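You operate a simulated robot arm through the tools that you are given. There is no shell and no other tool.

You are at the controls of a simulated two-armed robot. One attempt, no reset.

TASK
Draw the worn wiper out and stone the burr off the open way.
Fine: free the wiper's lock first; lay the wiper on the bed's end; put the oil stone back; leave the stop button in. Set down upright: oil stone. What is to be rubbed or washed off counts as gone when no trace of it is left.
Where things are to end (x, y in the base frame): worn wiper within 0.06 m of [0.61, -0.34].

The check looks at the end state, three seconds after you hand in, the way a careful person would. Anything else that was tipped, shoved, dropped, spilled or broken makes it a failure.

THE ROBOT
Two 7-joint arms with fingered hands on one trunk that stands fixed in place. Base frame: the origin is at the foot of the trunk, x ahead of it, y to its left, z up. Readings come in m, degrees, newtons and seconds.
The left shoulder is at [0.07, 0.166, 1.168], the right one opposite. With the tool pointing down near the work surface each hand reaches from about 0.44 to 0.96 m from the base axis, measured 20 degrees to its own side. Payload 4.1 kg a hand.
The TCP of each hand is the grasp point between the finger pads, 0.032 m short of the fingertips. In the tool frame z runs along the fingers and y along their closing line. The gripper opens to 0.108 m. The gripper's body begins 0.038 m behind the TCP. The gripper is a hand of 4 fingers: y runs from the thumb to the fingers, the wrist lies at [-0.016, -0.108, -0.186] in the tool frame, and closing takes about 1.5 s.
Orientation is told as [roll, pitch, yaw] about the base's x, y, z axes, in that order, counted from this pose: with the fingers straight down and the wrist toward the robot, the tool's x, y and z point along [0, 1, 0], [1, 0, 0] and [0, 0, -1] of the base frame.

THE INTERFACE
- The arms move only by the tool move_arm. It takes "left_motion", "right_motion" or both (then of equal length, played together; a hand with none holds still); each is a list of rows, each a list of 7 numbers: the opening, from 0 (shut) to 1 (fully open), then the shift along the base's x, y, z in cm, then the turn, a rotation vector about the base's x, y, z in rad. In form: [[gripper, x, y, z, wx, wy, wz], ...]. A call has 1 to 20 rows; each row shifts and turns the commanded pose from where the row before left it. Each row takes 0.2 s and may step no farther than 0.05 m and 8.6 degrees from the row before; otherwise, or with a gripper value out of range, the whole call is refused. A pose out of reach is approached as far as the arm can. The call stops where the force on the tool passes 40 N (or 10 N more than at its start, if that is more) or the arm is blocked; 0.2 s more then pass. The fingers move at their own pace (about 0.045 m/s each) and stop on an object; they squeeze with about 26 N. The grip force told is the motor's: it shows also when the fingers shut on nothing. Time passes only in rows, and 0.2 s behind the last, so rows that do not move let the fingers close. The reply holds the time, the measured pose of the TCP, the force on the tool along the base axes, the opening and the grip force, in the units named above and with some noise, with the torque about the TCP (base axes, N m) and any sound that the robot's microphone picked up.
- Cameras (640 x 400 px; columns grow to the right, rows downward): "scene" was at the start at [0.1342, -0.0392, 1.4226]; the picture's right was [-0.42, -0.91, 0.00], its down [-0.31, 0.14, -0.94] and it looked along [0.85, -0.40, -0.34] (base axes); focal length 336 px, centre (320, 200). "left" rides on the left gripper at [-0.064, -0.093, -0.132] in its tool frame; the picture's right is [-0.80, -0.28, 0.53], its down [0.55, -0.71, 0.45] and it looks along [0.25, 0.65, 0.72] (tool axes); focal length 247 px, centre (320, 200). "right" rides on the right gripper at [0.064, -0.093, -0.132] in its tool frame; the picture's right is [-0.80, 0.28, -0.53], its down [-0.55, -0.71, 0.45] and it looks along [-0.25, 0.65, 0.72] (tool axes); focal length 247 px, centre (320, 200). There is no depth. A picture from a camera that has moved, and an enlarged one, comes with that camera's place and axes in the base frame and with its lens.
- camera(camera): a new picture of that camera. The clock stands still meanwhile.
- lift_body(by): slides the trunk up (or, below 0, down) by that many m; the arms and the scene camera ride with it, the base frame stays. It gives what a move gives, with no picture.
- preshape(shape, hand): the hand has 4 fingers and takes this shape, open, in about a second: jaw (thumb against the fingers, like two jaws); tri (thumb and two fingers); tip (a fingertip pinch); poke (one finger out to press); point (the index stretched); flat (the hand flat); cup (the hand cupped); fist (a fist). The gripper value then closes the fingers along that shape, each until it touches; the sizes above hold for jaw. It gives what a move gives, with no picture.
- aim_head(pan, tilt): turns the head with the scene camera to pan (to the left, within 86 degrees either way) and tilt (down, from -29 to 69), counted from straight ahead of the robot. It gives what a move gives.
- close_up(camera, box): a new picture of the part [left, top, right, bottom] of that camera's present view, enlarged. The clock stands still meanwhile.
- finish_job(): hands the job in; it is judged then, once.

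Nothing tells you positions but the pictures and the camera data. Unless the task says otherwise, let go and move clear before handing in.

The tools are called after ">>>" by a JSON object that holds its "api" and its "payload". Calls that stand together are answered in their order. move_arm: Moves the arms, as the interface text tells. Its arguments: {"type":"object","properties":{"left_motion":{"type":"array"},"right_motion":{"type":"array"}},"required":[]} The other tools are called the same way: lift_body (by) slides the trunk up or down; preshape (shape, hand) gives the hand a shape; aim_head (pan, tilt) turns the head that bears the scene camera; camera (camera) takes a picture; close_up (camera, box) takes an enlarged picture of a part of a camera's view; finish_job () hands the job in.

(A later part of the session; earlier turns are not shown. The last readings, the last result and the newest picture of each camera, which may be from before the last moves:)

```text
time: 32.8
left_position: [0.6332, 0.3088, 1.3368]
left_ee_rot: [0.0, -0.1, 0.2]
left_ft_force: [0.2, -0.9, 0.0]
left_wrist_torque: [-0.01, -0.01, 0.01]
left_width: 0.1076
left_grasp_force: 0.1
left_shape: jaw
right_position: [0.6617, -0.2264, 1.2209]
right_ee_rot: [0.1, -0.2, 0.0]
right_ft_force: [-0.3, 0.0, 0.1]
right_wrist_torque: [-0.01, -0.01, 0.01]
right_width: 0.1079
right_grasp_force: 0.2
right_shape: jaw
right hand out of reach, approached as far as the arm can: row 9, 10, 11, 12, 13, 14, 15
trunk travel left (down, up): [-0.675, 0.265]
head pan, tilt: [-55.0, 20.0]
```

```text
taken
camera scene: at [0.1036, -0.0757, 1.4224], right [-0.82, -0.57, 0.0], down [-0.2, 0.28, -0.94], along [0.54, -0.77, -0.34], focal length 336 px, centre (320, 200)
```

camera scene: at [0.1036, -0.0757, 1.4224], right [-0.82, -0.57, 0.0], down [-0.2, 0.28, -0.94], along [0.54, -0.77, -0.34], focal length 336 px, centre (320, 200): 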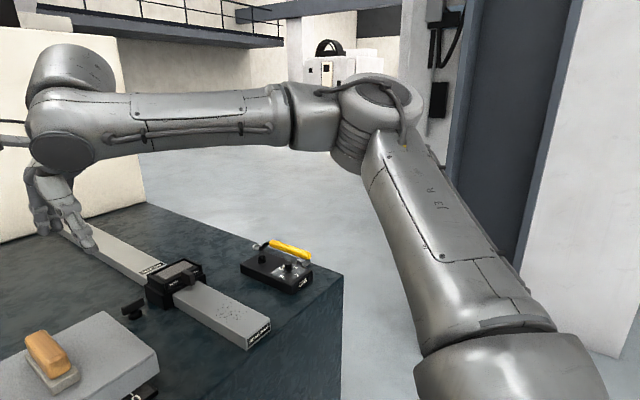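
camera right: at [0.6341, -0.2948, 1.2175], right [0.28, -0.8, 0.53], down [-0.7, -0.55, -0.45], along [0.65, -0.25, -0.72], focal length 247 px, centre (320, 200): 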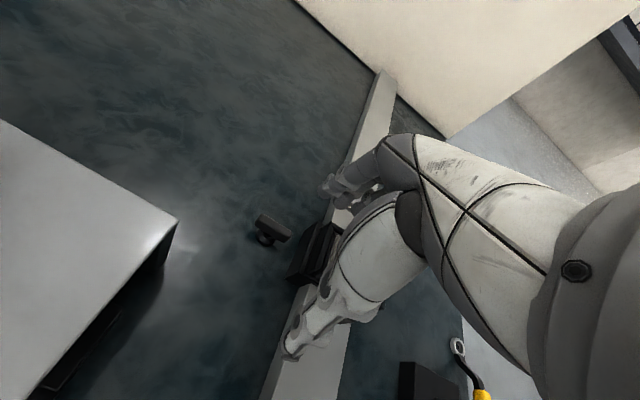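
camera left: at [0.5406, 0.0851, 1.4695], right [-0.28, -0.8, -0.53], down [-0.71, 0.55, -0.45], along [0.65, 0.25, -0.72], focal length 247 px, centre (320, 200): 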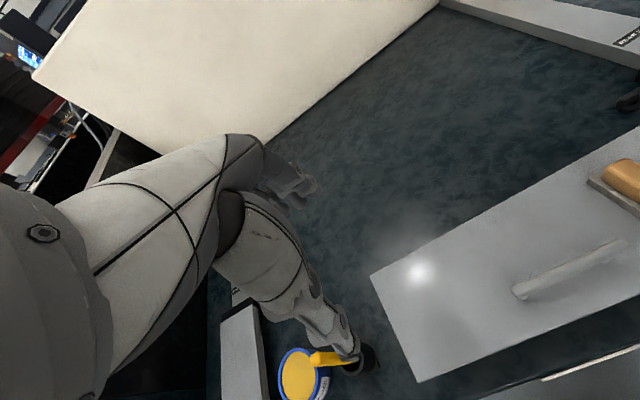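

The elbow stays put in every test, so the shoulder seems stuck in this posture. I'll look at the shoulder and elbow from the head.

>>> {"api": "aim_head", "payload": {"pan": -80, "tilt": 40}}

>>> {"api": "camera", "payload": {"camera": "scene"}}

>>> {"api": "aim_head", "payload": {"pan": 60, "tilt": 30}}

>>> {"api": "camera", "payload": {"camera": "scene"}}

```text
time: 33.6
left_position: [0.6342, 0.3084, 1.337]
left_ee_rot: [0.0, 0.0, 0.1]
left_ft_force: [0.9, -0.2, 0.0]
left_wrist_torque: [-0.01, 0.0, 0.01]
left_width: 0.1076
left_grasp_force: 0.1
left_shape: jaw
right_position: [0.663, -0.225, 1.2222]
right_ee_rot: [0.2, -0.1, 0.1]
right_ft_force: [0.3, 0.0, -0.5]
right_wrist_torque: [0.01, -0.03, -0.03]
right_width: 0.1078
right_grasp_force: 0.2
right_shape: jaw
trunk travel left (down, up): [-0.675, 0.265]
head pan, tilt: [-80.0, 40.0]
```

```text
taken
camera scene: at [0.0649, -0.0832, 1.391], right [-0.98, -0.17, 0.0], down [-0.11, 0.63, -0.77], along [0.13, -0.75, -0.64], focal length 336 px, centre (320, 200)
```

scene: 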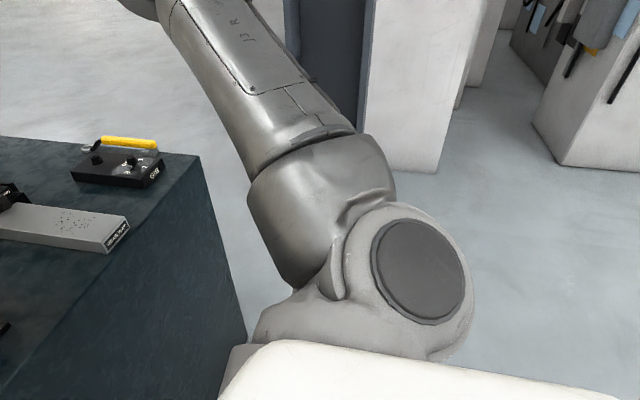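

```text
time: 35.9
left_position: [0.6324, 0.3077, 1.3369]
left_ee_rot: [0.0, 0.0, 0.1]
left_ft_force: [-0.2, 0.3, -0.1]
left_wrist_torque: [-0.03, 0.02, 0.0]
left_width: 0.1077
left_grasp_force: 0.0
left_shape: jaw
right_position: [0.6621, -0.2255, 1.2213]
right_ee_rot: [0.1, -0.2, 0.2]
right_ft_force: [0.7, -0.2, -0.7]
right_wrist_torque: [-0.03, 0.03, -0.03]
right_width: 0.1078
right_grasp_force: 0.1
right_shape: jaw
trunk travel left (down, up): [-0.675, 0.265]
head pan, tilt: [60.0, 30.0]
```

```text
taken
camera scene: at [0.0952, 0.0789, 1.4063], right [0.87, -0.5, 0.0], down [-0.25, -0.43, -0.87], along [0.43, 0.75, -0.5], focal length 336 px, centre (320, 200)
```

scene: 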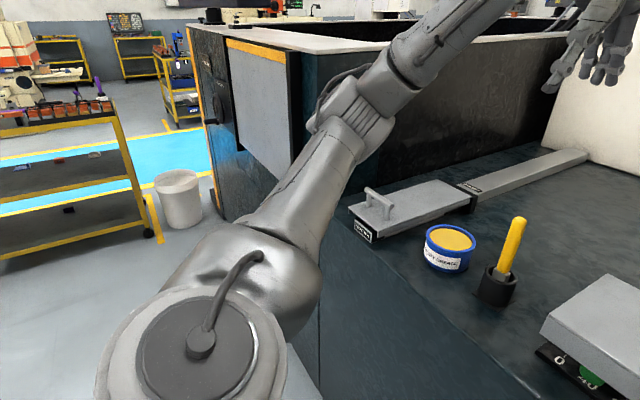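

Both tests suggest the elbow posture depends on history. I'll pull back to mid-range and rotate the hand to yaw -90, which I need for the tab and the stone anyway, then extend and see whether the elbow follows.

>>> {"api": "move_arm", "payload": {"right_motion": [[1, -4, -2, 0, 0, 0, 0], [1, -4, -2, 0, 0, 0, 0], [1, -2, -2, 0, 0, 0, -0.14], [1, 0, 0, 0, 0, 0, -0.15], [1, 0, 0, 0, 0, 0, -0.15], [1, 0, 0, 0, 0, 0, -0.15], [1, 0, 0, 0, 0, 0, -0.15], [1, 0, 0, 0, 0, 0, -0.15], [1, 0, 0, 0, 0, 0, -0.15], [1, 0, 0, 0, 0, 0, -0.15], [1, 0, 0, 0, 0, 0, -0.15], [1, 0, 0, 0, 0, 0, -0.15], [1, 0, 0, 0, 0, 0, -0.08]]}}

>>> {"api": "aim_head", "payload": {"pan": -60, "tilt": 25}}

>>> {"api": "camera", "payload": {"camera": "scene"}}

```text
time: 38.7
left_position: [0.6331, 0.308, 1.3362]
left_ee_rot: [0.0, -0.1, 0.1]
left_ft_force: [0.2, -0.3, 0.4]
left_wrist_torque: [0.01, 0.01, 0.01]
left_width: 0.1076
left_grasp_force: 0.1
left_shape: jaw
right_position: [0.5304, -0.3205, 1.2324]
right_ee_rot: [0.0, 0.0, -90.0]
right_ft_force: [0.0, 0.1, 0.6]
right_wrist_torque: [0.01, 0.0, 0.02]
right_width: 0.1081
right_grasp_force: 0.0
right_shape: jaw
right hand out of reach, approached as far as the arm can: row 10, 11, 12, 13
trunk travel left (down, up): [-0.675, 0.265]
head pan, tilt: [60.0, 30.0]
```

```text
time: 40.7
left_position: [0.6334, 0.3084, 1.3378]
left_ee_rot: [0.1, 0.0, 0.1]
left_ft_force: [-0.4, -0.8, 0.4]
left_wrist_torque: [0.02, 0.01, -0.01]
left_width: 0.1076
left_grasp_force: 0.0
left_shape: jaw
right_position: [0.5299, -0.3215, 1.2329]
right_ee_rot: [0.1, 0.1, -89.8]
right_ft_force: [-0.6, 0.1, -0.2]
right_wrist_torque: [0.02, 0.01, 0.04]
right_width: 0.1076
right_grasp_force: 0.1
right_shape: jaw
trunk travel left (down, up): [-0.675, 0.265]
head pan, tilt: [-60.0, 25.0]
```

```text
taken
camera scene: at [0.0961, -0.0792, 1.4143], right [-0.87, -0.5, 0.0], down [-0.21, 0.37, -0.91], along [0.45, -0.78, -0.42], focal length 336 px, centre (320, 200)
```

scene: 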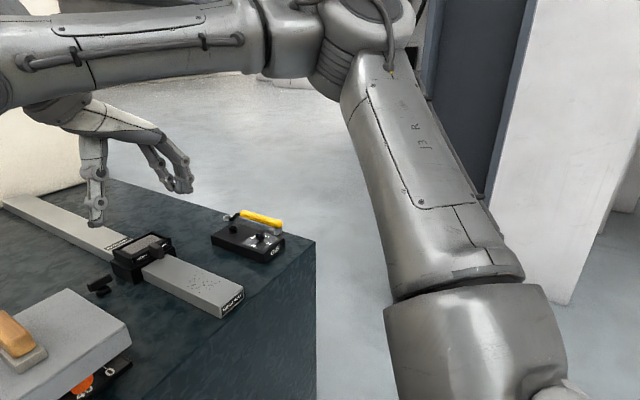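

The shoulder only came off its posture while the hand was high and stretched. I'll retract at yaw 0, go low relative to the shoulder so the elbow drops, and then extend.

>>> {"api": "move_arm", "payload": {"right_motion": [[1, -2, -2, 0, 0, 0, 0.15], [1, -2, -2, 0, 0, 0, 0.15], [1, -2, -2, 0, 0, 0, 0.15], [1, -2, -2, 0, 0, 0, 0.15], [1, 0, -2, 0, 0, 0, 0.15], [1, 0, -2, 0, 0, 0, 0.15], [1, 0, -2, 0, 0, 0, 0.15], [1, 0, -2, 0, 0, 0, 0.15], [1, 0, -2, 0, 0, 0, 0.15], [1, 0, -2, 0, 0, 0, 0.15], [1, 0, 0, 0, 0, 0, 0.07], [1, 0, 0, 0, 0, 0, 0]]}}

>>> {"api": "lift_body", "payload": {"by": 0.2}}

>>> {"api": "move_arm", "payload": {"right_motion": [[1, 0, 0, -3.5, 0, 0, 0], [1, 0, 0, -3.5, 0, 0, 0], [1, 0, 0, -3.5, 0, 0, 0], [1, 0, 0, -3.5, 0, 0, 0], [1, 0, 0, -3.5, 0, 0, 0], [1, 0, 0, -3.5, 0, 0, 0], [1, 0, 0, -3.5, 0, 0, 0], [1, 0, 0, -3.5, 0, 0, 0], [1, 0, 0, 0, 0, 0, 0]]}}

>>> {"api": "camera", "payload": {"camera": "scene"}}

```text
time: 43.3
left_position: [0.6343, 0.3092, 1.3361]
left_ee_rot: [0.0, 0.0, 0.1]
left_ft_force: [-1.1, -0.4, 0.3]
left_wrist_torque: [-0.01, 0.01, -0.04]
left_width: 0.1075
left_grasp_force: 0.1
left_shape: jaw
right_position: [0.4503, -0.521, 1.233]
right_ee_rot: [0.0, 0.0, 0.1]
right_ft_force: [0.3, 0.1, 1.2]
right_wrist_torque: [0.0, -0.02, 0.0]
right_width: 0.108
right_grasp_force: 0.1
right_shape: jaw
trunk travel left (down, up): [-0.675, 0.265]
head pan, tilt: [-60.0, 25.0]
```

```text
time: 45.5
left_position: [0.6339, 0.3082, 1.5377]
left_ee_rot: [0.0, 0.0, 0.1]
left_ft_force: [0.2, 0.1, 0.0]
left_wrist_torque: [0.01, 0.05, 0.0]
left_width: 0.1078
left_grasp_force: 0.1
left_shape: jaw
right_position: [0.4504, -0.5217, 1.4331]
right_ee_rot: [0.0, 0.0, 0.0]
right_ft_force: [-0.2, 0.2, -0.2]
right_wrist_torque: [0.0, 0.01, 0.01]
right_width: 0.108
right_grasp_force: 0.1
right_shape: jaw
trunk travel left (down, up): [-0.875, 0.065]
head pan, tilt: [-60.0, 25.0]
```

```text
time: 47.5
left_position: [0.6326, 0.308, 1.5367]
left_ee_rot: [0.0, 0.0, 0.1]
left_ft_force: [0.8, -0.1, 0.5]
left_wrist_torque: [-0.02, 0.03, 0.0]
left_width: 0.1074
left_grasp_force: 0.0
left_shape: jaw
right_position: [0.4501, -0.5209, 1.1544]
right_ee_rot: [0.0, -0.1, 0.0]
right_ft_force: [0.1, 0.5, -0.1]
right_wrist_torque: [0.0, -0.01, 0.01]
right_width: 0.108
right_grasp_force: 0.1
right_shape: jaw
trunk travel left (down, up): [-0.875, 0.065]
head pan, tilt: [-60.0, 25.0]
```

```text
taken
camera scene: at [0.0962, -0.0791, 1.6143], right [-0.87, -0.5, 0.0], down [-0.21, 0.37, -0.91], along [0.45, -0.78, -0.42], focal length 336 px, centre (320, 200)
```

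scene: 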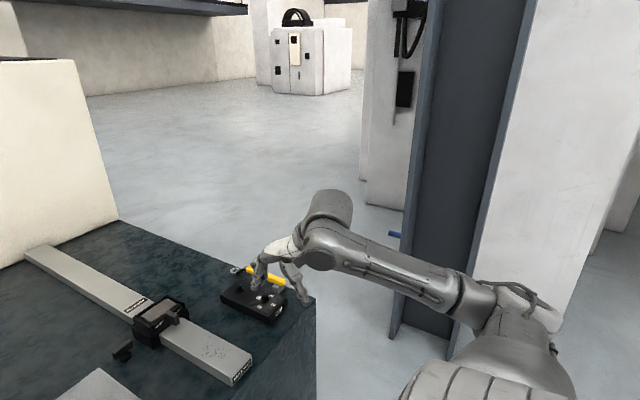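

The elbow has dropped now. I'll extend forward from this lower posture.

>>> {"api": "move_arm", "payload": {"right_motion": [[1, 3.5, 1.8, -0.5, 0, 0, 0], [1, 3.5, 1.8, -0.5, 0, 0, 0], [1, 3.5, 1.8, -0.5, 0, 0, 0], [1, 3.5, 1.8, -0.5, 0, 0, 0], [1, 3.5, 1.8, -0.5, 0, 0, 0], [1, 3.5, 1.8, -0.5, 0, 0, 0], [1, 3.5, 1.8, -0.5, 0, 0, 0], [1, 3.5, 1.8, -0.5, 0, 0, 0], [1, 3.4, 1.7, -0.5, 0, 0, 0], [1, 3.3, 1.6, -0.5, 0, 0, 0], [1, 0, 0, 0, 0, 0, 0]]}}

>>> {"api": "camera", "payload": {"camera": "scene"}}

```text
time: 49.9
left_position: [0.6332, 0.3072, 1.5362]
left_ee_rot: [-0.1, 0.0, 0.1]
left_ft_force: [0.4, 0.1, 0.5]
left_wrist_torque: [0.02, -0.02, 0.0]
left_width: 0.1078
left_grasp_force: 0.1
left_shape: jaw
right_position: [0.799, -0.3422, 1.104]
right_ee_rot: [0.0, -0.2, 0.1]
right_ft_force: [0.4, 0.0, -0.3]
right_wrist_torque: [0.07, -0.02, 0.01]
right_width: 0.1078
right_grasp_force: 0.0
right_shape: jaw
trunk travel left (down, up): [-0.875, 0.065]
head pan, tilt: [-60.0, 25.0]
```

```text
taken
camera scene: at [0.0955, -0.0799, 1.6143], right [-0.87, -0.5, 0.0], down [-0.21, 0.37, -0.91], along [0.45, -0.78, -0.42], focal length 336 px, centre (320, 200)
```

scene: 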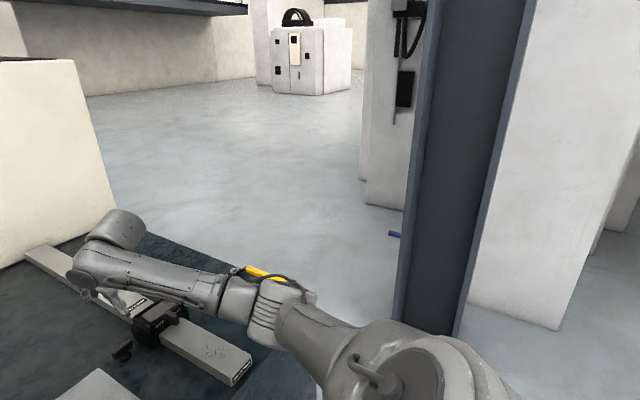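

That worked: the hand is at [0.799, -0.342, 1.104], right above the knob. I'll check the alignment before descending.

>>> {"api": "aim_head", "payload": {"pan": -27, "tilt": 42}}

>>> {"api": "camera", "payload": {"camera": "scene"}}

>>> {"api": "camera", "payload": {"camera": "right"}}

```text
time: 50.8
left_position: [0.6334, 0.3083, 1.5365]
left_ee_rot: [0.0, 0.1, 0.1]
left_ft_force: [0.0, -0.3, 0.1]
left_wrist_torque: [0.0, 0.01, -0.01]
left_width: 0.1074
left_grasp_force: 0.1
left_shape: jaw
right_position: [0.7982, -0.3421, 1.1044]
right_ee_rot: [0.0, 0.0, 0.0]
right_ft_force: [0.0, -0.5, 0.8]
right_wrist_torque: [0.0, -0.01, -0.01]
right_width: 0.1083
right_grasp_force: 0.0
right_shape: jaw
trunk travel left (down, up): [-0.875, 0.065]
head pan, tilt: [-27.0, 42.0]
```

```text
taken
camera scene: at [0.1248, -0.0372, 1.588], right [-0.45, -0.89, 0.0], down [-0.6, 0.3, -0.74], along [0.66, -0.34, -0.67], focal length 336 px, centre (320, 200)
```

scene: 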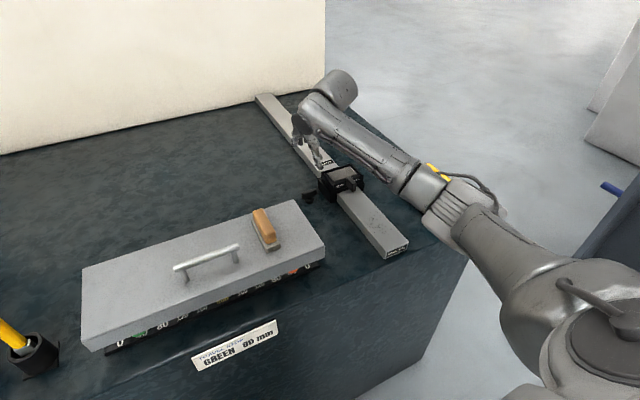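

```text
taken
camera right: at [0.7048, -0.2786, 1.2354], right [0.28, -0.8, 0.53], down [-0.71, -0.55, -0.45], along [0.65, -0.25, -0.72], focal length 247 px, centre (320, 200)
```

right: 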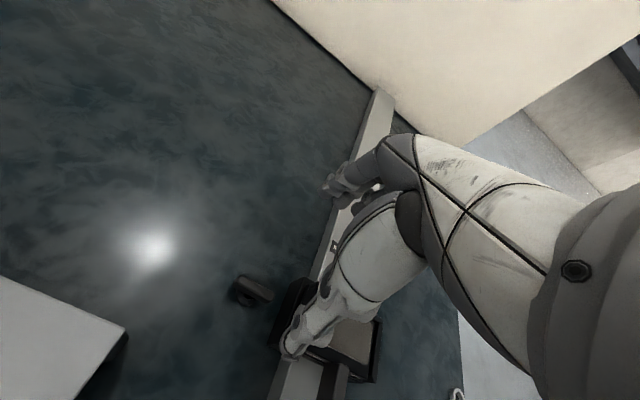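

The hand camera puts the knob at about [0.793, -0.343], which agrees with the earlier estimate. I'll zoom in from both cameras to refine it.

>>> {"api": "close_up", "payload": {"camera": "right", "box": [200, 240, 400, 400]}}

>>> {"api": "close_up", "payload": {"camera": "scene", "box": [270, 100, 390, 220]}}

>>> {"api": "close_up", "payload": {"camera": "scene", "box": [290, 165, 370, 215]}}

```text
2.50 times, centred on (300, 320) of right
camera zoom: at [0.7048, -0.2786, 1.2354], right [0.28, -0.8, 0.53], down [-0.71, -0.55, -0.45], along [0.65, -0.25, -0.72], focal length 617 px, centre (370, -100)
```

zoom: 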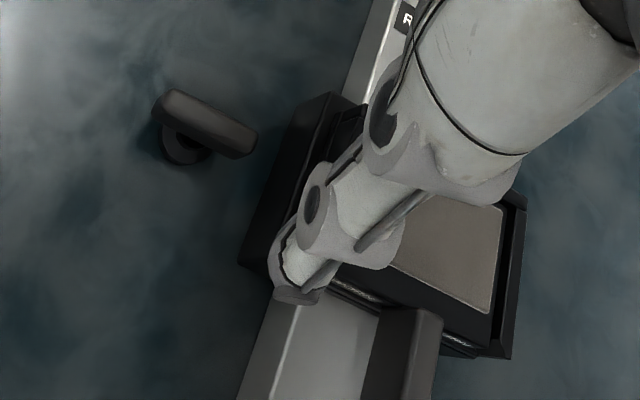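

```text
3.33 times, centred on (330, 160) of scene
camera zoom: at [0.1248, -0.0372, 1.588], right [-0.45, -0.89, 0.0], down [-0.6, 0.3, -0.74], along [0.66, -0.34, -0.67], focal length 1121 px, centre (287, 333)
```

zoom: 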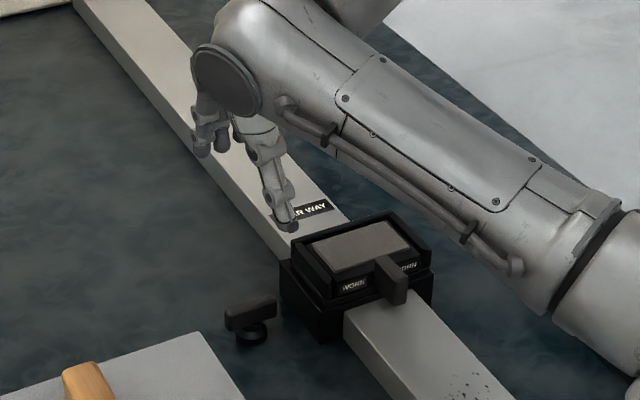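

```text
8.00 times, centred on (330, 190) of scene
camera zoom: at [0.1248, -0.0372, 1.588], right [-0.45, -0.89, 0.0], down [-0.6, 0.3, -0.74], along [0.66, -0.34, -0.67], focal length 2691 px, centre (240, 280)
```

zoom: 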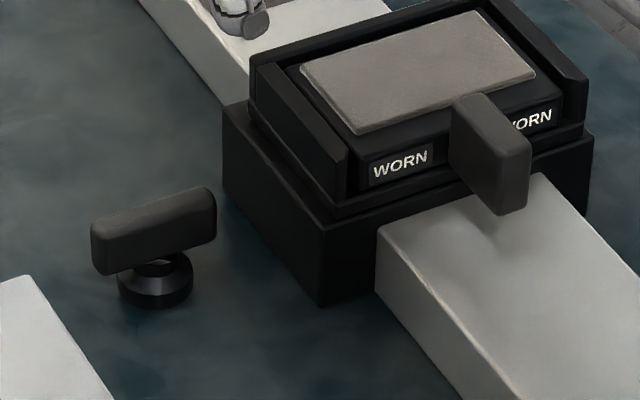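

The refined bar centre is about [0.794, -0.343], with its top at z≈0.962 and lying along y. I'll descend with the jaw open, leaving the fingertips about 1.4 cm above the bed.

>>> {"api": "move_arm", "payload": {"right_motion": [[1, -0.4, -0.1, -4, 0, 0, 0], [1, 0, 0, -4, 0, 0, 0], [1, 0, 0, -3, 0, 0, 0], [1, 0, 0, -2, 0, 0, 0], [1, 0, 0, -0.8, 0, 0, 0], [1, 0, 0, 0, 0, 0, 0]]}}

>>> {"api": "close_up", "payload": {"camera": "scene", "box": [270, 130, 370, 220]}}

>>> {"api": "close_up", "payload": {"camera": "right", "box": [200, 140, 420, 400]}}

```text
time: 52.2
left_position: [0.6337, 0.3081, 1.5376]
left_ee_rot: [0.1, 0.0, 0.1]
left_ft_force: [0.5, 0.1, -0.4]
left_wrist_torque: [-0.02, -0.02, 0.03]
left_width: 0.1077
left_grasp_force: 0.1
left_shape: jaw
right_position: [0.7941, -0.3451, 0.9657]
right_ee_rot: [0.0, 0.0, 0.1]
right_ft_force: [0.5, -0.1, 0.0]
right_wrist_torque: [0.01, 0.0, -0.03]
right_width: 0.1079
right_grasp_force: 0.0
right_shape: jaw
trunk travel left (down, up): [-0.875, 0.065]
head pan, tilt: [-27.0, 42.0]
```

```text
4.44 times, centred on (320, 175) of scene
camera zoom: at [0.1244, -0.0374, 1.588], right [-0.45, -0.89, 0.0], down [-0.6, 0.3, -0.74], along [0.66, -0.34, -0.67], focal length 1495 px, centre (320, 311)
```

zoom: 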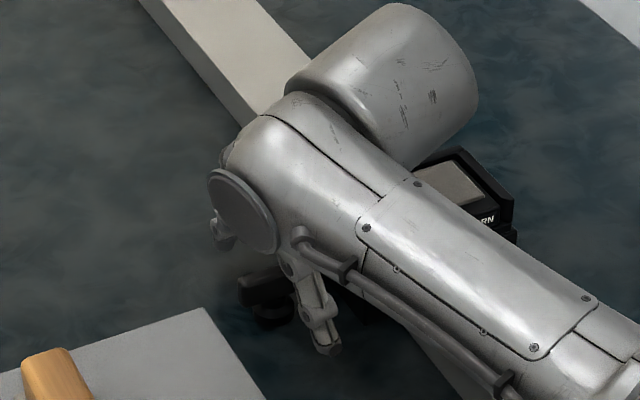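

```text
1.54 times, centred on (310, 270) of right
camera zoom: at [0.7004, -0.2814, 1.0972], right [0.28, -0.8, 0.53], down [-0.71, -0.55, -0.45], along [0.65, -0.25, -0.72], focal length 380 px, centre (335, 92)
```

zoom: 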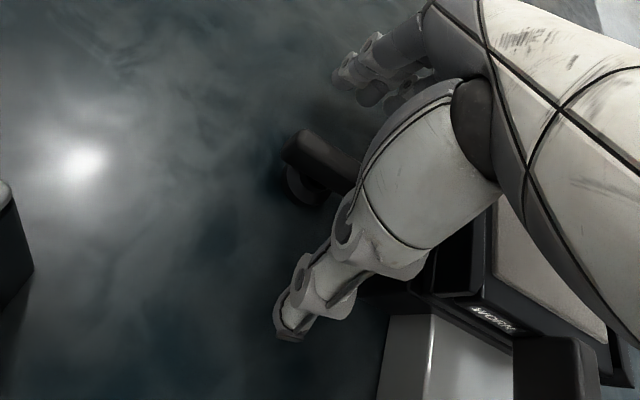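

The bar lies between thumb and fingers. I'll close on it.

>>> {"api": "move_arm", "payload": {"right_motion": [[0, 0, 0, 0, 0, 0, 0], [0, 0, 0, 0, 0, 0, 0], [0, 0, 0, 0, 0, 0, 0], [0, 0, 0, 0, 0, 0, 0], [0, 0, 0, 0, 0, 0, 0], [0, 0, 0, 0, 0, 0, 0], [0, 0, 0, 0, 0, 0, 0], [0, 0, 0, 0, 0, 0, 0]]}}

>>> {"api": "close_up", "payload": {"camera": "right", "box": [200, 140, 420, 400]}}

```text
time: 54.0
left_position: [0.6333, 0.3078, 1.5362]
left_ee_rot: [0.0, 0.0, 0.1]
left_ft_force: [0.9, -0.4, -0.6]
left_wrist_torque: [-0.03, 0.05, 0.0]
left_width: 0.1075
left_grasp_force: 0.0
left_shape: jaw
right_position: [0.7947, -0.3449, 0.9658]
right_ee_rot: [0.0, 0.0, 0.0]
right_ft_force: [0.0, -0.8, 0.2]
right_wrist_torque: [-0.01, -0.03, 0.08]
right_width: 0.0077
right_grasp_force: 25.8
right_shape: jaw
trunk travel left (down, up): [-0.875, 0.065]
head pan, tilt: [-27.0, 42.0]
```

```text
1.54 times, centred on (310, 270) of right
camera zoom: at [0.7006, -0.2816, 1.0973], right [0.28, -0.8, 0.53], down [-0.71, -0.55, -0.45], along [0.65, -0.25, -0.72], focal length 380 px, centre (335, 92)
```

zoom: 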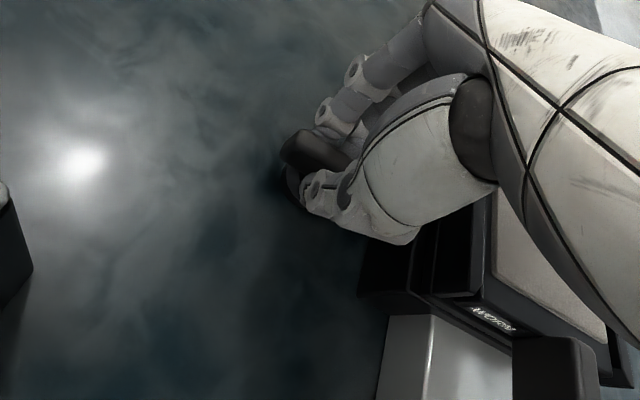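

The bar is gripped. I'll try a small turn clockwise and check the torque.

>>> {"api": "move_arm", "payload": {"right_motion": [[0, 0, 0, 0, 0, 0, -0.1], [0, 0, 0, 0, 0, 0, -0.1], [0, 0, 0, 0, 0, 0, 0]]}}

>>> {"api": "close_up", "payload": {"camera": "right", "box": [200, 140, 420, 400]}}

```text
time: 54.8
left_position: [0.6334, 0.308, 1.5365]
left_ee_rot: [0.0, -0.1, 0.1]
left_ft_force: [-0.2, -0.2, -0.2]
left_wrist_torque: [0.0, -0.02, 0.01]
left_width: 0.1075
left_grasp_force: 0.0
left_shape: jaw
right_position: [0.7934, -0.3453, 0.9649]
right_ee_rot: [-0.1, -0.2, -11.6]
right_ft_force: [1.0, -1.4, 1.7]
right_wrist_torque: [-0.06, 0.0, 0.32]
right_width: 0.0078
right_grasp_force: 26.0
right_shape: jaw
trunk travel left (down, up): [-0.875, 0.065]
head pan, tilt: [-27.0, 42.0]
```

```text
1.54 times, centred on (310, 270) of right
camera zoom: at [0.7151, -0.2644, 1.0973], right [0.12, -0.84, 0.53], down [-0.8, -0.4, -0.45], along [0.59, -0.37, -0.72], focal length 380 px, centre (335, 92)
```

zoom: 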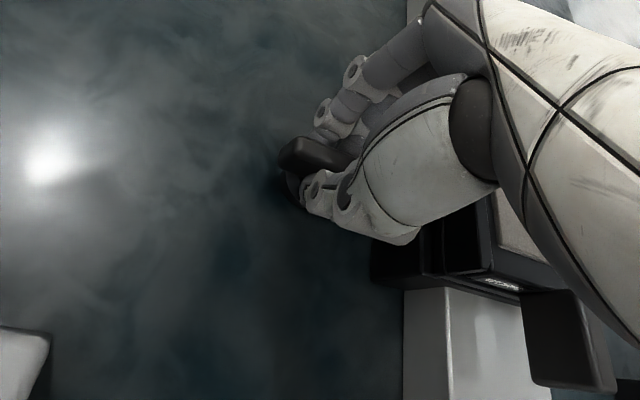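

The torque rose to 0.32 N·m and the bar seems to lag behind the hand, so clockwise is probably the blocked direction. I'll go back and try counter-clockwise.

>>> {"api": "move_arm", "payload": {"right_motion": [[0, 0, 0, 0, 0, 0, 0.1], [0, 0, 0, 0, 0, 0, 0.1], [0, 0, 0, 0, 0, 0, 0]]}}

>>> {"api": "move_arm", "payload": {"right_motion": [[0, 0, 0, 0, 0, 0, 0.1], [0, 0, 0, 0, 0, 0, 0.1], [0, 0, 0, 0, 0, 0, 0]]}}

>>> {"api": "close_up", "payload": {"camera": "right", "box": [200, 140, 420, 400]}}

```text
time: 55.6
left_position: [0.6328, 0.3075, 1.5364]
left_ee_rot: [-0.1, 0.0, 0.1]
left_ft_force: [0.5, -1.1, 0.1]
left_wrist_torque: [-0.01, 0.02, 0.03]
left_width: 0.1077
left_grasp_force: 0.1
left_shape: jaw
right_position: [0.7941, -0.3454, 0.9656]
right_ee_rot: [0.0, 0.1, 0.1]
right_ft_force: [1.5, -4.9, 2.9]
right_wrist_torque: [-0.05, -0.09, -0.02]
right_width: 0.0081
right_grasp_force: 26.2
right_shape: jaw
trunk travel left (down, up): [-0.875, 0.065]
head pan, tilt: [-27.0, 42.0]
```

```text
time: 56.4
left_position: [0.6337, 0.3062, 1.5372]
left_ee_rot: [0.1, 0.0, 0.1]
left_ft_force: [-0.5, -0.5, -0.5]
left_wrist_torque: [0.02, -0.01, 0.0]
left_width: 0.1076
left_grasp_force: 0.1
left_shape: jaw
right_position: [0.7937, -0.3458, 0.965]
right_ee_rot: [0.0, -0.1, 11.5]
right_ft_force: [3.2, -5.8, 5.3]
right_wrist_torque: [-0.11, -0.07, -0.05]
right_width: 0.0079
right_grasp_force: 25.8
right_shape: jaw
trunk travel left (down, up): [-0.875, 0.065]
head pan, tilt: [-27.0, 42.0]
```

```text
1.54 times, centred on (310, 270) of right
camera zoom: at [0.6893, -0.3017, 1.0971], right [0.44, -0.73, 0.53], down [-0.58, -0.68, -0.45], along [0.69, -0.11, -0.72], focal length 380 px, centre (335, 92)
```

zoom: 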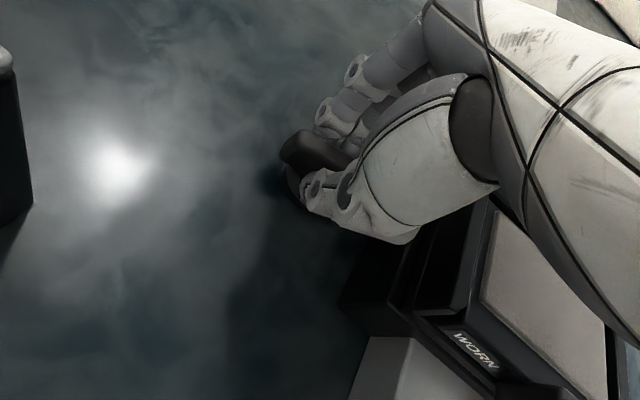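

Counter-clockwise turns freely and the bar follows the hand. I'll continue in stages.

>>> {"api": "move_arm", "payload": {"right_motion": [[0, 0, 0, 0, 0, 0, 0.12], [0, 0, 0, 0, 0, 0, 0.12], [0, 0, 0, 0, 0, 0, 0.12], [0, 0, 0, 0, 0, 0, 0]]}}

```text
time: 57.4
left_position: [0.6334, 0.3066, 1.5376]
left_ee_rot: [0.0, 0.0, 0.1]
left_ft_force: [0.2, 0.1, 0.0]
left_wrist_torque: [0.0, 0.02, 0.0]
left_width: 0.1076
left_grasp_force: 0.1
left_shape: jaw
right_position: [0.7933, -0.3463, 0.9662]
right_ee_rot: [0.0, 0.0, 32.2]
right_ft_force: [9.3, -9.8, 7.6]
right_wrist_torque: [-0.19, -0.21, -0.02]
right_width: 0.0078
right_grasp_force: 26.3
right_shape: jaw
trunk travel left (down, up): [-0.875, 0.065]
head pan, tilt: [-27.0, 42.0]
```

It turns fine, but side force is building up from a small centring offset. I'll nudge the hand the way the force points and continue.

>>> {"api": "move_arm", "payload": {"right_motion": [[0, 0.2, -0.2, 0.1, 0, 0, 0], [0, 0, 0, 0, 0, 0, 0]]}}

>>> {"api": "move_arm", "payload": {"right_motion": [[0, 0.1, -0.05, 0, 0, 0, 0.12], [0, 0.1, -0.05, 0, 0, 0, 0.12], [0, 0, 0, 0, 0, 0, 0]]}}

```text
time: 58.0
left_position: [0.6333, 0.308, 1.5375]
left_ee_rot: [0.1, 0.0, 0.1]
left_ft_force: [-0.6, 0.4, 0.5]
left_wrist_torque: [-0.01, 0.03, 0.0]
left_width: 0.1076
left_grasp_force: 0.1
left_shape: jaw
right_position: [0.795, -0.3459, 0.9671]
right_ee_rot: [0.1, 0.0, 32.2]
right_ft_force: [0.5, -3.0, 3.4]
right_wrist_torque: [-0.04, 0.04, 0.01]
right_width: 0.0077
right_grasp_force: 26.0
right_shape: jaw
trunk travel left (down, up): [-0.875, 0.065]
head pan, tilt: [-27.0, 42.0]
```

```text
time: 58.8
left_position: [0.6315, 0.3083, 1.5376]
left_ee_rot: [0.1, 0.0, 0.1]
left_ft_force: [-0.4, 0.0, 0.4]
left_wrist_torque: [0.0, 0.03, 0.0]
left_width: 0.1076
left_grasp_force: 0.0
left_shape: jaw
right_position: [0.7956, -0.3467, 0.9658]
right_ee_rot: [0.1, 0.0, 46.0]
right_ft_force: [-11.2, 6.2, -2.2]
right_wrist_torque: [0.16, 0.28, 0.0]
right_width: 0.0076
right_grasp_force: 26.1
right_shape: jaw
trunk travel left (down, up): [-0.875, 0.065]
head pan, tilt: [-27.0, 42.0]
```

>>> {"api": "move_arm", "payload": {"right_motion": [[0, -0.15, 0.05, 0, 0, 0, 0], [0, 0, 0, 0, 0, 0, 0.12], [0, 0, 0, 0, 0, 0, 0.12], [0, 0, 0, 0, 0, 0, 0]]}}

```text
time: 59.9
left_position: [0.6371, 0.3066, 1.5354]
left_ee_rot: [0.1, 0.2, 0.1]
left_ft_force: [-0.4, -0.2, 0.2]
left_wrist_torque: [-0.01, 0.04, 0.01]
left_width: 0.1076
left_grasp_force: 0.1
left_shape: jaw
right_position: [0.7951, -0.3455, 0.9674]
right_ee_rot: [-0.7, -0.1, 59.4]
right_ft_force: [18.2, -9.2, -8.0]
right_wrist_torque: [-0.25, -0.3, -0.04]
right_width: 0.0078
right_grasp_force: 25.5
right_shape: jaw
right hand out of reach, approached as far as the arm can: row 3
trunk travel left (down, up): [-0.875, 0.065]
head pan, tilt: [-27.0, 42.0]
stopped in row 4 (right hand): the force on the tool passed its limit at 42 N (the readings are from after the stop); the commanded pose is now the measured one
```

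The lock turned to about 59° before the arm ran out of reach at that yaw. I'll open partway, since the holder is close to the thumb, then lift straight up and look.

>>> {"api": "move_arm", "payload": {"right_motion": [[0.35, 0, 0, 0, 0, 0, 0], [0.35, 0, 0, 0, 0, 0, 0], [0.35, 0, 0, 0, 0, 0, 0], [0.35, 0, 0, 0, 0, 0, 0]]}}

>>> {"api": "move_arm", "payload": {"right_motion": [[0.35, -0.3, 0.2, 2, 0, 0, 0], [0.35, 0, 0, 4, 0, 0, 0], [0.35, 0, 0, 4, 0, 0, 0], [0.35, 0, 0, 4, 0, 0, -0.1], [0.35, 0, 0, 0, 0, 0, -0.14], [0.35, 0, 0, 0, 0, 0, -0.14], [0.35, 0, 0, 0, 0, 0, -0.14], [0.35, 0, 0, 0, 0, 0, -0.14], [0.35, 0, 0, 0, 0, 0, -0.14], [0.35, 0, 0, 0, 0, 0, -0.14], [0.35, 0, 0, 0, 0, 0, -0.1], [0.35, 0, 0, 0, 0, 0, 0]]}}

>>> {"api": "camera", "payload": {"camera": "scene"}}

>>> {"api": "close_up", "payload": {"camera": "scene", "box": [290, 165, 370, 215]}}

>>> {"api": "close_up", "payload": {"camera": "right", "box": [200, 240, 400, 400]}}

```text
time: 60.9
left_position: [0.6325, 0.3083, 1.5377]
left_ee_rot: [-0.1, 0.0, 0.2]
left_ft_force: [-0.3, -0.8, -0.5]
left_wrist_torque: [0.02, 0.03, -0.02]
left_width: 0.1077
left_grasp_force: 0.1
left_shape: jaw
right_position: [0.7904, -0.3443, 0.9691]
right_ee_rot: [-0.7, -0.2, 59.6]
right_ft_force: [-0.3, -0.2, -0.7]
right_wrist_torque: [0.0, 0.02, 0.0]
right_width: 0.0377
right_grasp_force: 0.0
right_shape: jaw
trunk travel left (down, up): [-0.875, 0.065]
head pan, tilt: [-27.0, 42.0]
```

```text
time: 63.5
left_position: [0.6331, 0.309, 1.5361]
left_ee_rot: [0.1, 0.0, 0.1]
left_ft_force: [0.5, 0.3, -0.2]
left_wrist_torque: [-0.01, 0.01, -0.02]
left_width: 0.1077
left_grasp_force: 0.0
left_shape: jaw
right_position: [0.8893, -0.3675, 1.0657]
right_ee_rot: [-0.7, -0.1, -0.1]
right_ft_force: [-0.1, 1.4, -0.7]
right_wrist_torque: [-0.02, 0.01, 0.03]
right_width: 0.0375
right_grasp_force: 0.1
right_shape: jaw
right hand out of reach, approached as far as the arm can: row 1, 2, 3, 4, 5, 6, 7, 8, 9, 10, 11
trunk travel left (down, up): [-0.875, 0.065]
head pan, tilt: [-27.0, 42.0]
```

```text
taken
camera scene: at [0.1246, -0.0375, 1.588], right [-0.45, -0.89, 0.0], down [-0.6, 0.3, -0.74], along [0.66, -0.34, -0.67], focal length 336 px, centre (320, 200)
```

scene: 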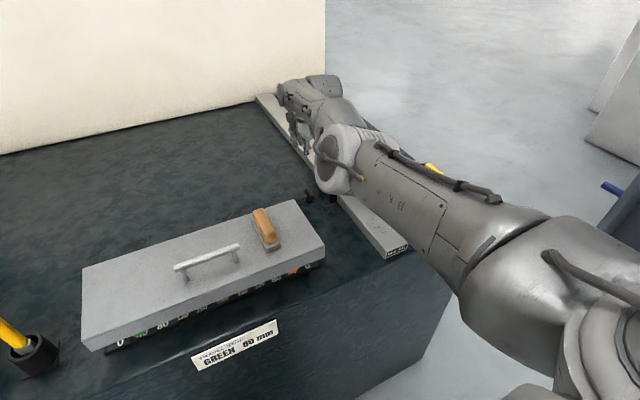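

```text
8.00 times, centred on (330, 190) of scene
camera zoom: at [0.1246, -0.0375, 1.588], right [-0.45, -0.89, 0.0], down [-0.6, 0.3, -0.74], along [0.66, -0.34, -0.67], focal length 2691 px, centre (240, 280)
```

zoom: 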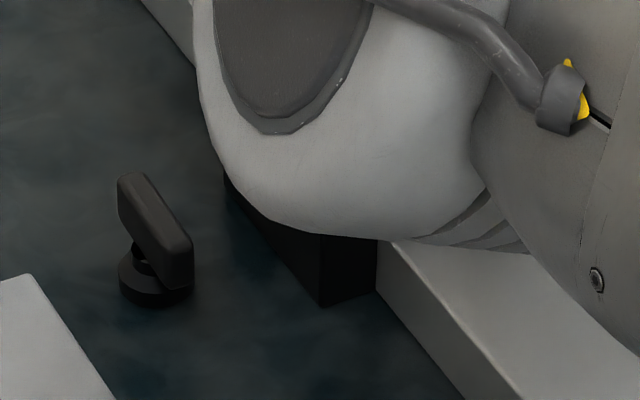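

```text
2.50 times, centred on (300, 320) of right
camera zoom: at [0.7962, -0.3017, 1.196], right [0.28, -0.79, 0.54], down [-0.71, -0.55, -0.44], along [0.65, -0.26, -0.71], focal length 617 px, centre (370, -100)
```

zoom: 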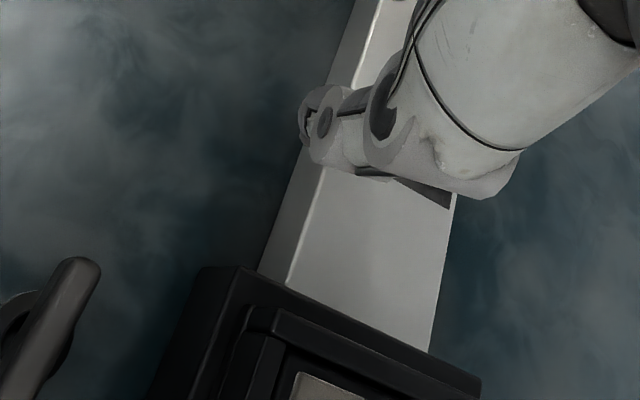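

The lock bar is now at about 60°, but the arm stretched itself out while lifting, though it is clear of everything. I'll pull it back to a relaxed posture.

>>> {"api": "move_arm", "payload": {"right_motion": [[0.35, -2, 0, 1, 0, 0, 0], [0.35, -3, 0, 1.5, 0, 0, 0], [0.35, -3, 0, 1.5, 0, 0, 0], [0.35, -3, 0, 1.5, 0, 0, 0], [0.35, 0, 0, 0, 0, 0, 0]]}}

>>> {"api": "camera", "payload": {"camera": "scene"}}

```text
time: 64.7
left_position: [0.6332, 0.3087, 1.5384]
left_ee_rot: [0.0, 0.0, 0.1]
left_ft_force: [0.1, 0.3, 0.0]
left_wrist_torque: [-0.01, 0.05, 0.01]
left_width: 0.1075
left_grasp_force: 0.0
left_shape: jaw
right_position: [0.8829, -0.3924, 1.1007]
right_ee_rot: [-1.0, -0.2, 0.1]
right_ft_force: [0.3, 1.0, 0.5]
right_wrist_torque: [0.03, 0.01, -0.03]
right_width: 0.0377
right_grasp_force: 0.0
right_shape: jaw
right hand out of reach, approached as far as the arm can: row 1, 2, 3, 4
trunk travel left (down, up): [-0.875, 0.065]
head pan, tilt: [-27.0, 42.0]
```

```text
taken
camera scene: at [0.1238, -0.0372, 1.5881], right [-0.45, -0.89, 0.0], down [-0.6, 0.3, -0.74], along [0.66, -0.34, -0.67], focal length 336 px, centre (320, 200)
```

scene: 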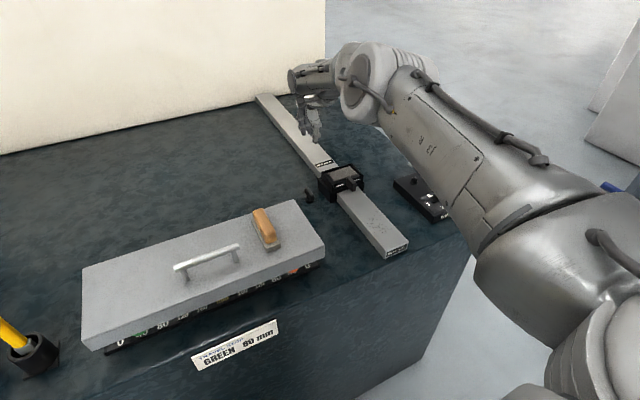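

The arm has flipped into a stretched elbow-up branch and the retreat isn't being followed. I'll try moving out to the right to unfold it.

>>> {"api": "move_arm", "payload": {"right_motion": [[0.35, 0, -4, 1, 0, 0, 0], [0.35, 0, -4, 1, 0, 0, 0], [0.35, 0, -4, 1, 0, 0, 0], [0.35, 0, 0, 0, 0, 0, 0], [0.35, 0, 0, 0, 0, 0, 0]]}}

>>> {"api": "camera", "payload": {"camera": "scene"}}

```text
time: 65.9
left_position: [0.6334, 0.3089, 1.5373]
left_ee_rot: [0.0, 0.0, 0.0]
left_ft_force: [-0.7, 0.8, 0.1]
left_wrist_torque: [0.0, -0.02, 0.01]
left_width: 0.1076
left_grasp_force: 0.0
left_shape: jaw
right_position: [0.8586, -0.5044, 1.1342]
right_ee_rot: [-0.8, -0.1, -0.1]
right_ft_force: [0.5, 0.4, 0.1]
right_wrist_torque: [-0.02, -0.03, 0.0]
right_width: 0.0376
right_grasp_force: 0.2
right_shape: jaw
trunk travel left (down, up): [-0.875, 0.065]
head pan, tilt: [-27.0, 42.0]
```

```text
taken
camera scene: at [0.1242, -0.0378, 1.5881], right [-0.45, -0.89, 0.0], down [-0.6, 0.3, -0.74], along [0.66, -0.34, -0.67], focal length 336 px, centre (320, 200)
```

scene: 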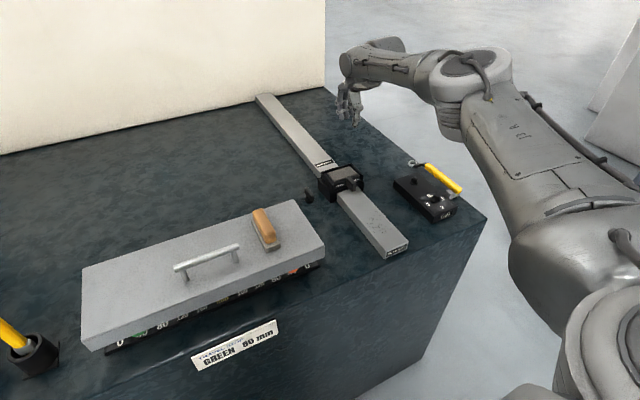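

That freed it. I'll continue retracting toward the mid-right area.

>>> {"api": "move_arm", "payload": {"right_motion": [[0.35, -3, -1, 1, 0, 0, 0], [0.35, -3, -1, 1, 0, 0, 0], [0.35, -3, -1, 1, 0, 0, 0], [0.35, -3, 0, 0, 0, 0, 0], [0.35, -3, 0, 0, 0, 0, 0], [0.35, -3, 0, 0, 0, 0, 0], [0.35, 0, 0, 0, 0, 0, 0]]}}

>>> {"api": "camera", "payload": {"camera": "scene"}}

```text
time: 67.5
left_position: [0.6341, 0.308, 1.5365]
left_ee_rot: [0.0, 0.0, 0.1]
left_ft_force: [-0.2, 0.0, 0.4]
left_wrist_torque: [0.01, -0.02, -0.07]
left_width: 0.1077
left_grasp_force: 0.0
left_shape: jaw
right_position: [0.6842, -0.5358, 1.1661]
right_ee_rot: [-0.6, -0.1, 0.0]
right_ft_force: [-0.2, -0.6, -1.1]
right_wrist_torque: [0.02, 0.01, 0.0]
right_width: 0.0378
right_grasp_force: 0.0
right_shape: jaw
trunk travel left (down, up): [-0.875, 0.065]
head pan, tilt: [-27.0, 42.0]
```

```text
taken
camera scene: at [0.1252, -0.0371, 1.588], right [-0.45, -0.89, 0.0], down [-0.6, 0.3, -0.74], along [0.66, -0.34, -0.67], focal length 336 px, centre (320, 200)
```

scene: 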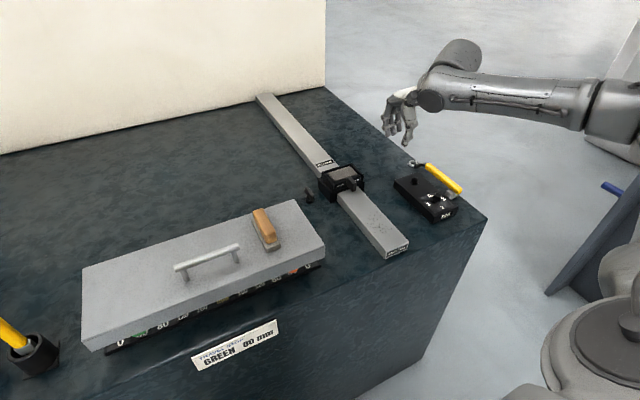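

Free and retracted. I'll check the lock bar's angle now.

>>> {"api": "close_up", "payload": {"camera": "scene", "box": [290, 165, 370, 215]}}

>>> {"api": "close_up", "payload": {"camera": "scene", "box": [380, 150, 480, 230]}}

```text
8.00 times, centred on (330, 190) of scene
camera zoom: at [0.1252, -0.0371, 1.588], right [-0.45, -0.89, 0.0], down [-0.6, 0.3, -0.74], along [0.66, -0.34, -0.67], focal length 2691 px, centre (240, 280)
```

zoom: 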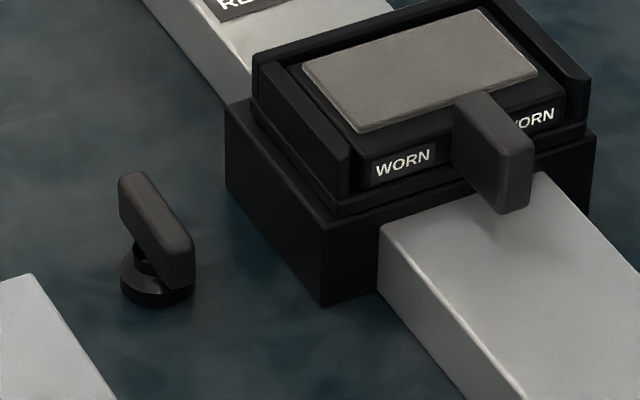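

```text
5.00 times, centred on (430, 190) of scene
camera zoom: at [0.1252, -0.0371, 1.588], right [-0.45, -0.89, 0.0], down [-0.6, 0.3, -0.74], along [0.66, -0.34, -0.67], focal length 1682 px, centre (-230, 250)
```

zoom: 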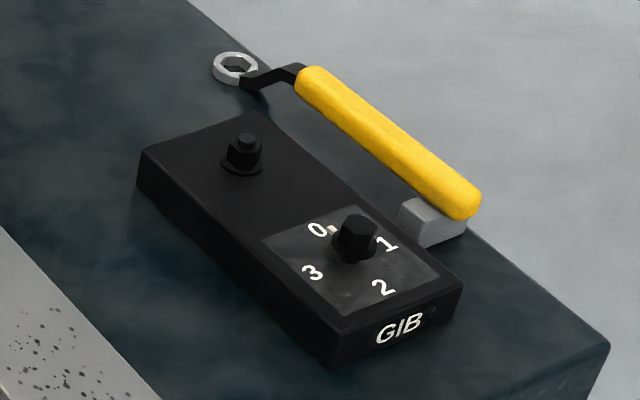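

The bar now lies along x, about 90° from where it was, so the lock looks freed. Next I'll retract to the good low-elbow posture, take the tip shape and turn the hand to yaw -90 for the wiper's tab.

>>> {"api": "move_arm", "payload": {"right_motion": [[0.35, -4, 0, 0, 0, 0, 0], [0.35, -4, 0, 0, 0, 0, 0], [0.35, -4, 0, 0, 0, 0, 0], [0.35, -4, 0, 0, 0, 0, 0], [0.35, -4, 0, 0, 0, 0, 0], [0.35, -3, 0, 0, 0, 0, 0], [0.35, 0, 0, 0, 0, 0, 0]]}}

>>> {"api": "preshape", "payload": {"shape": "tip", "hand": "right"}}

>>> {"api": "aim_head", "payload": {"pan": -50, "tilt": 35}}

>>> {"api": "camera", "payload": {"camera": "scene"}}

>>> {"api": "camera", "payload": {"camera": "right"}}

```text
time: 69.1
left_position: [0.6338, 0.308, 1.5376]
left_ee_rot: [0.0, 0.1, 0.1]
left_ft_force: [-0.2, -0.5, -0.3]
left_wrist_torque: [0.02, -0.02, -0.01]
left_width: 0.1079
left_grasp_force: 0.2
left_shape: jaw
right_position: [0.4507, -0.5349, 1.1636]
right_ee_rot: [-0.5, -0.1, 0.0]
right_ft_force: [0.5, 0.0, -0.2]
right_wrist_torque: [-0.01, 0.01, 0.02]
right_width: 0.0376
right_grasp_force: 0.0
right_shape: jaw
trunk travel left (down, up): [-0.875, 0.065]
head pan, tilt: [-27.0, 42.0]
```

```text
time: 70.0
left_position: [0.6323, 0.3086, 1.5375]
left_ee_rot: [0.0, 0.0, 0.1]
left_ft_force: [-0.1, 0.0, 0.2]
left_wrist_torque: [0.0, 0.0, 0.03]
left_width: 0.1077
left_grasp_force: 0.2
left_shape: jaw
right_position: [0.4506, -0.533, 1.1643]
right_ee_rot: [-0.7, -0.2, -0.1]
right_ft_force: [-0.4, 0.4, 0.3]
right_wrist_torque: [0.0, -0.01, 0.03]
right_width: 0.1074
right_grasp_force: 0.1
right_shape: tip
trunk travel left (down, up): [-0.875, 0.065]
head pan, tilt: [-27.0, 42.0]
```

```text
time: 70.9
left_position: [0.6329, 0.308, 1.5375]
left_ee_rot: [0.0, 0.0, 0.1]
left_ft_force: [0.2, -0.1, 0.0]
left_wrist_torque: [0.04, 0.03, 0.0]
left_width: 0.1074
left_grasp_force: 0.1
left_shape: jaw
right_position: [0.4518, -0.5336, 1.1638]
right_ee_rot: [-0.7, 0.0, 0.0]
right_ft_force: [-0.7, 0.2, 1.6]
right_wrist_torque: [-0.03, 0.02, -0.01]
right_width: 0.1074
right_grasp_force: 0.1
right_shape: tip
trunk travel left (down, up): [-0.875, 0.065]
head pan, tilt: [-50.0, 35.0]
```

```text
taken
camera scene: at [0.1066, -0.0669, 1.5985], right [-0.77, -0.64, 0.0], down [-0.37, 0.44, -0.82], along [0.53, -0.63, -0.57], focal length 336 px, centre (320, 200)
```

scene: 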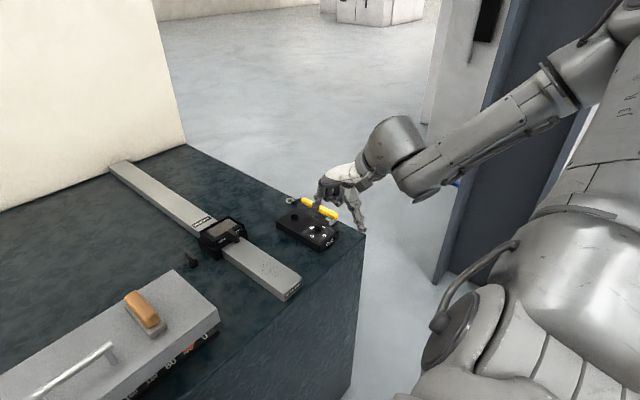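

```text
taken
camera right: at [0.3573, -0.4681, 1.294], right [0.28, -0.79, 0.54], down [-0.7, -0.55, -0.44], along [0.65, -0.26, -0.71], focal length 247 px, centre (320, 200)
```

right: 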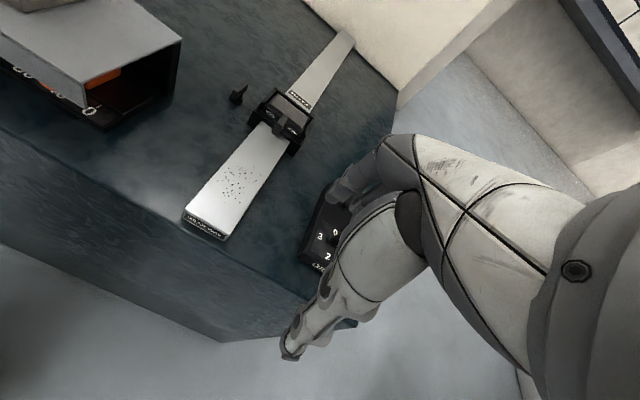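

The elbow is in the high posture again. I'll raise the trunk a little more and lower the hand here, in front of the bed, to bring the elbow down.

>>> {"api": "lift_body", "payload": {"by": 0.06}}

>>> {"api": "move_arm", "payload": {"right_motion": [[1, -1, -0.5, -3, 0, 0, 0], [1, -1, -0.5, -3, 0, 0, 0], [1, -1, 0, -3, 0, 0, 0], [1, 0, 0, -3, 0, 0, 0], [1, 0, 0, -3, 0, 0, 0], [1, 0, 0, -3, 0, 0, 0], [1, 0, 0, -3, 0, 0, 0], [1, 0, 0, 0, 0, 0, 0]]}}

>>> {"api": "camera", "payload": {"camera": "scene"}}

```text
time: 71.9
left_position: [0.633, 0.3079, 1.598]
left_ee_rot: [0.0, 0.1, 0.1]
left_ft_force: [-0.5, 0.6, 0.5]
left_wrist_torque: [0.0, 0.02, 0.04]
left_width: 0.1078
left_grasp_force: 0.1
left_shape: jaw
right_position: [0.4519, -0.5341, 1.2248]
right_ee_rot: [-0.6, -0.1, 0.0]
right_ft_force: [0.2, 0.3, -0.5]
right_wrist_torque: [-0.01, -0.01, 0.02]
right_width: 0.1079
right_grasp_force: 0.1
right_shape: tip
trunk travel left (down, up): [-0.935, 0.005]
head pan, tilt: [-50.0, 35.0]
```

```text
time: 73.7
left_position: [0.633, 0.3093, 1.5967]
left_ee_rot: [0.0, 0.0, 0.0]
left_ft_force: [0.0, 0.2, 0.5]
left_wrist_torque: [-0.01, 0.0, -0.02]
left_width: 0.1077
left_grasp_force: 0.0
left_shape: jaw
right_position: [0.4227, -0.5415, 1.0116]
right_ee_rot: [-0.7, -0.2, 0.0]
right_ft_force: [-0.4, 1.0, 0.6]
right_wrist_torque: [-0.01, 0.01, 0.0]
right_width: 0.1074
right_grasp_force: 0.1
right_shape: tip
trunk travel left (down, up): [-0.935, 0.005]
head pan, tilt: [-50.0, 35.0]
```

```text
taken
camera scene: at [0.1065, -0.0669, 1.6586], right [-0.77, -0.64, 0.0], down [-0.37, 0.44, -0.82], along [0.53, -0.63, -0.57], focal length 336 px, centre (320, 200)
```

scene: 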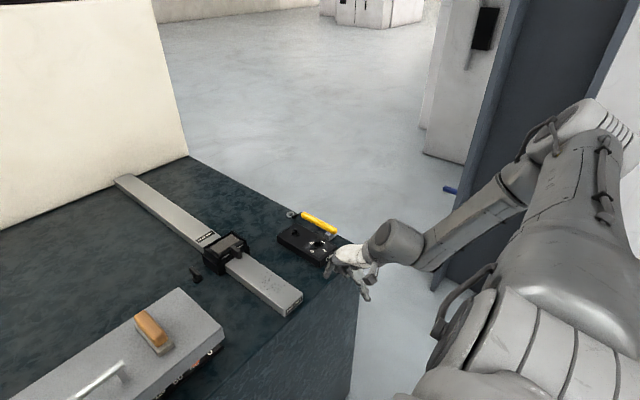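

The elbow came lower. I'll turn the hand to yaw -90 here while raising it slightly, then check.

>>> {"api": "move_arm", "payload": {"right_motion": [[1, 0, 0, 1, 0, 0, -0.145], [1, 0, 0, 1, 0, 0, -0.145], [1, 0, 0, 1, 0, 0, -0.145], [1, 0, 0, 1, 0, 0, -0.145], [1, 0, 0, 1, 0, 0, -0.145], [1, 0, 0, 1, 0, 0, -0.145], [1, 0, 0, 1, 0, 0, -0.145], [1, 0, 0, 0, 0, 0, -0.145], [1, 0, 0, 0, 0, 0, -0.145], [1, 0, 0, 0, 0, 0, -0.145], [1, 0, 0, 0, 0, 0, -0.121], [1, 0, 0, 0, 0, 0, 0]]}}

>>> {"api": "camera", "payload": {"camera": "scene"}}

```text
time: 76.3
left_position: [0.6315, 0.3088, 1.5975]
left_ee_rot: [0.0, 0.1, 0.1]
left_ft_force: [-0.4, 0.2, -0.4]
left_wrist_torque: [-0.01, 0.0, -0.02]
left_width: 0.1076
left_grasp_force: 0.2
left_shape: jaw
right_position: [0.421, -0.5421, 1.0847]
right_ee_rot: [-0.6, -0.1, -90.0]
right_ft_force: [0.4, -0.1, -0.4]
right_wrist_torque: [0.02, 0.02, 0.0]
right_width: 0.1076
right_grasp_force: 0.0
right_shape: tip
trunk travel left (down, up): [-0.935, 0.005]
head pan, tilt: [-50.0, 35.0]
```

```text
taken
camera scene: at [0.1063, -0.0671, 1.6586], right [-0.77, -0.64, 0.0], down [-0.37, 0.44, -0.82], along [0.53, -0.63, -0.57], focal length 336 px, centre (320, 200)
```

scene: 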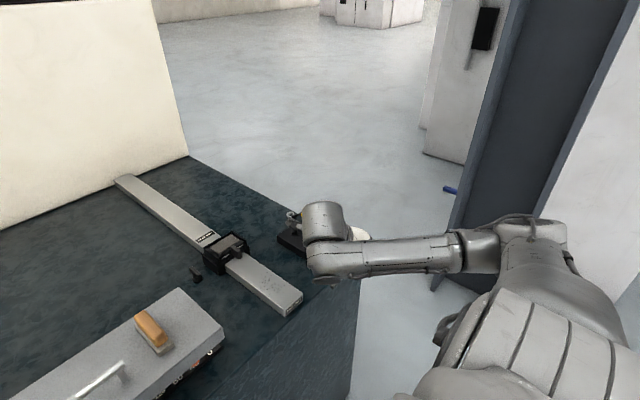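

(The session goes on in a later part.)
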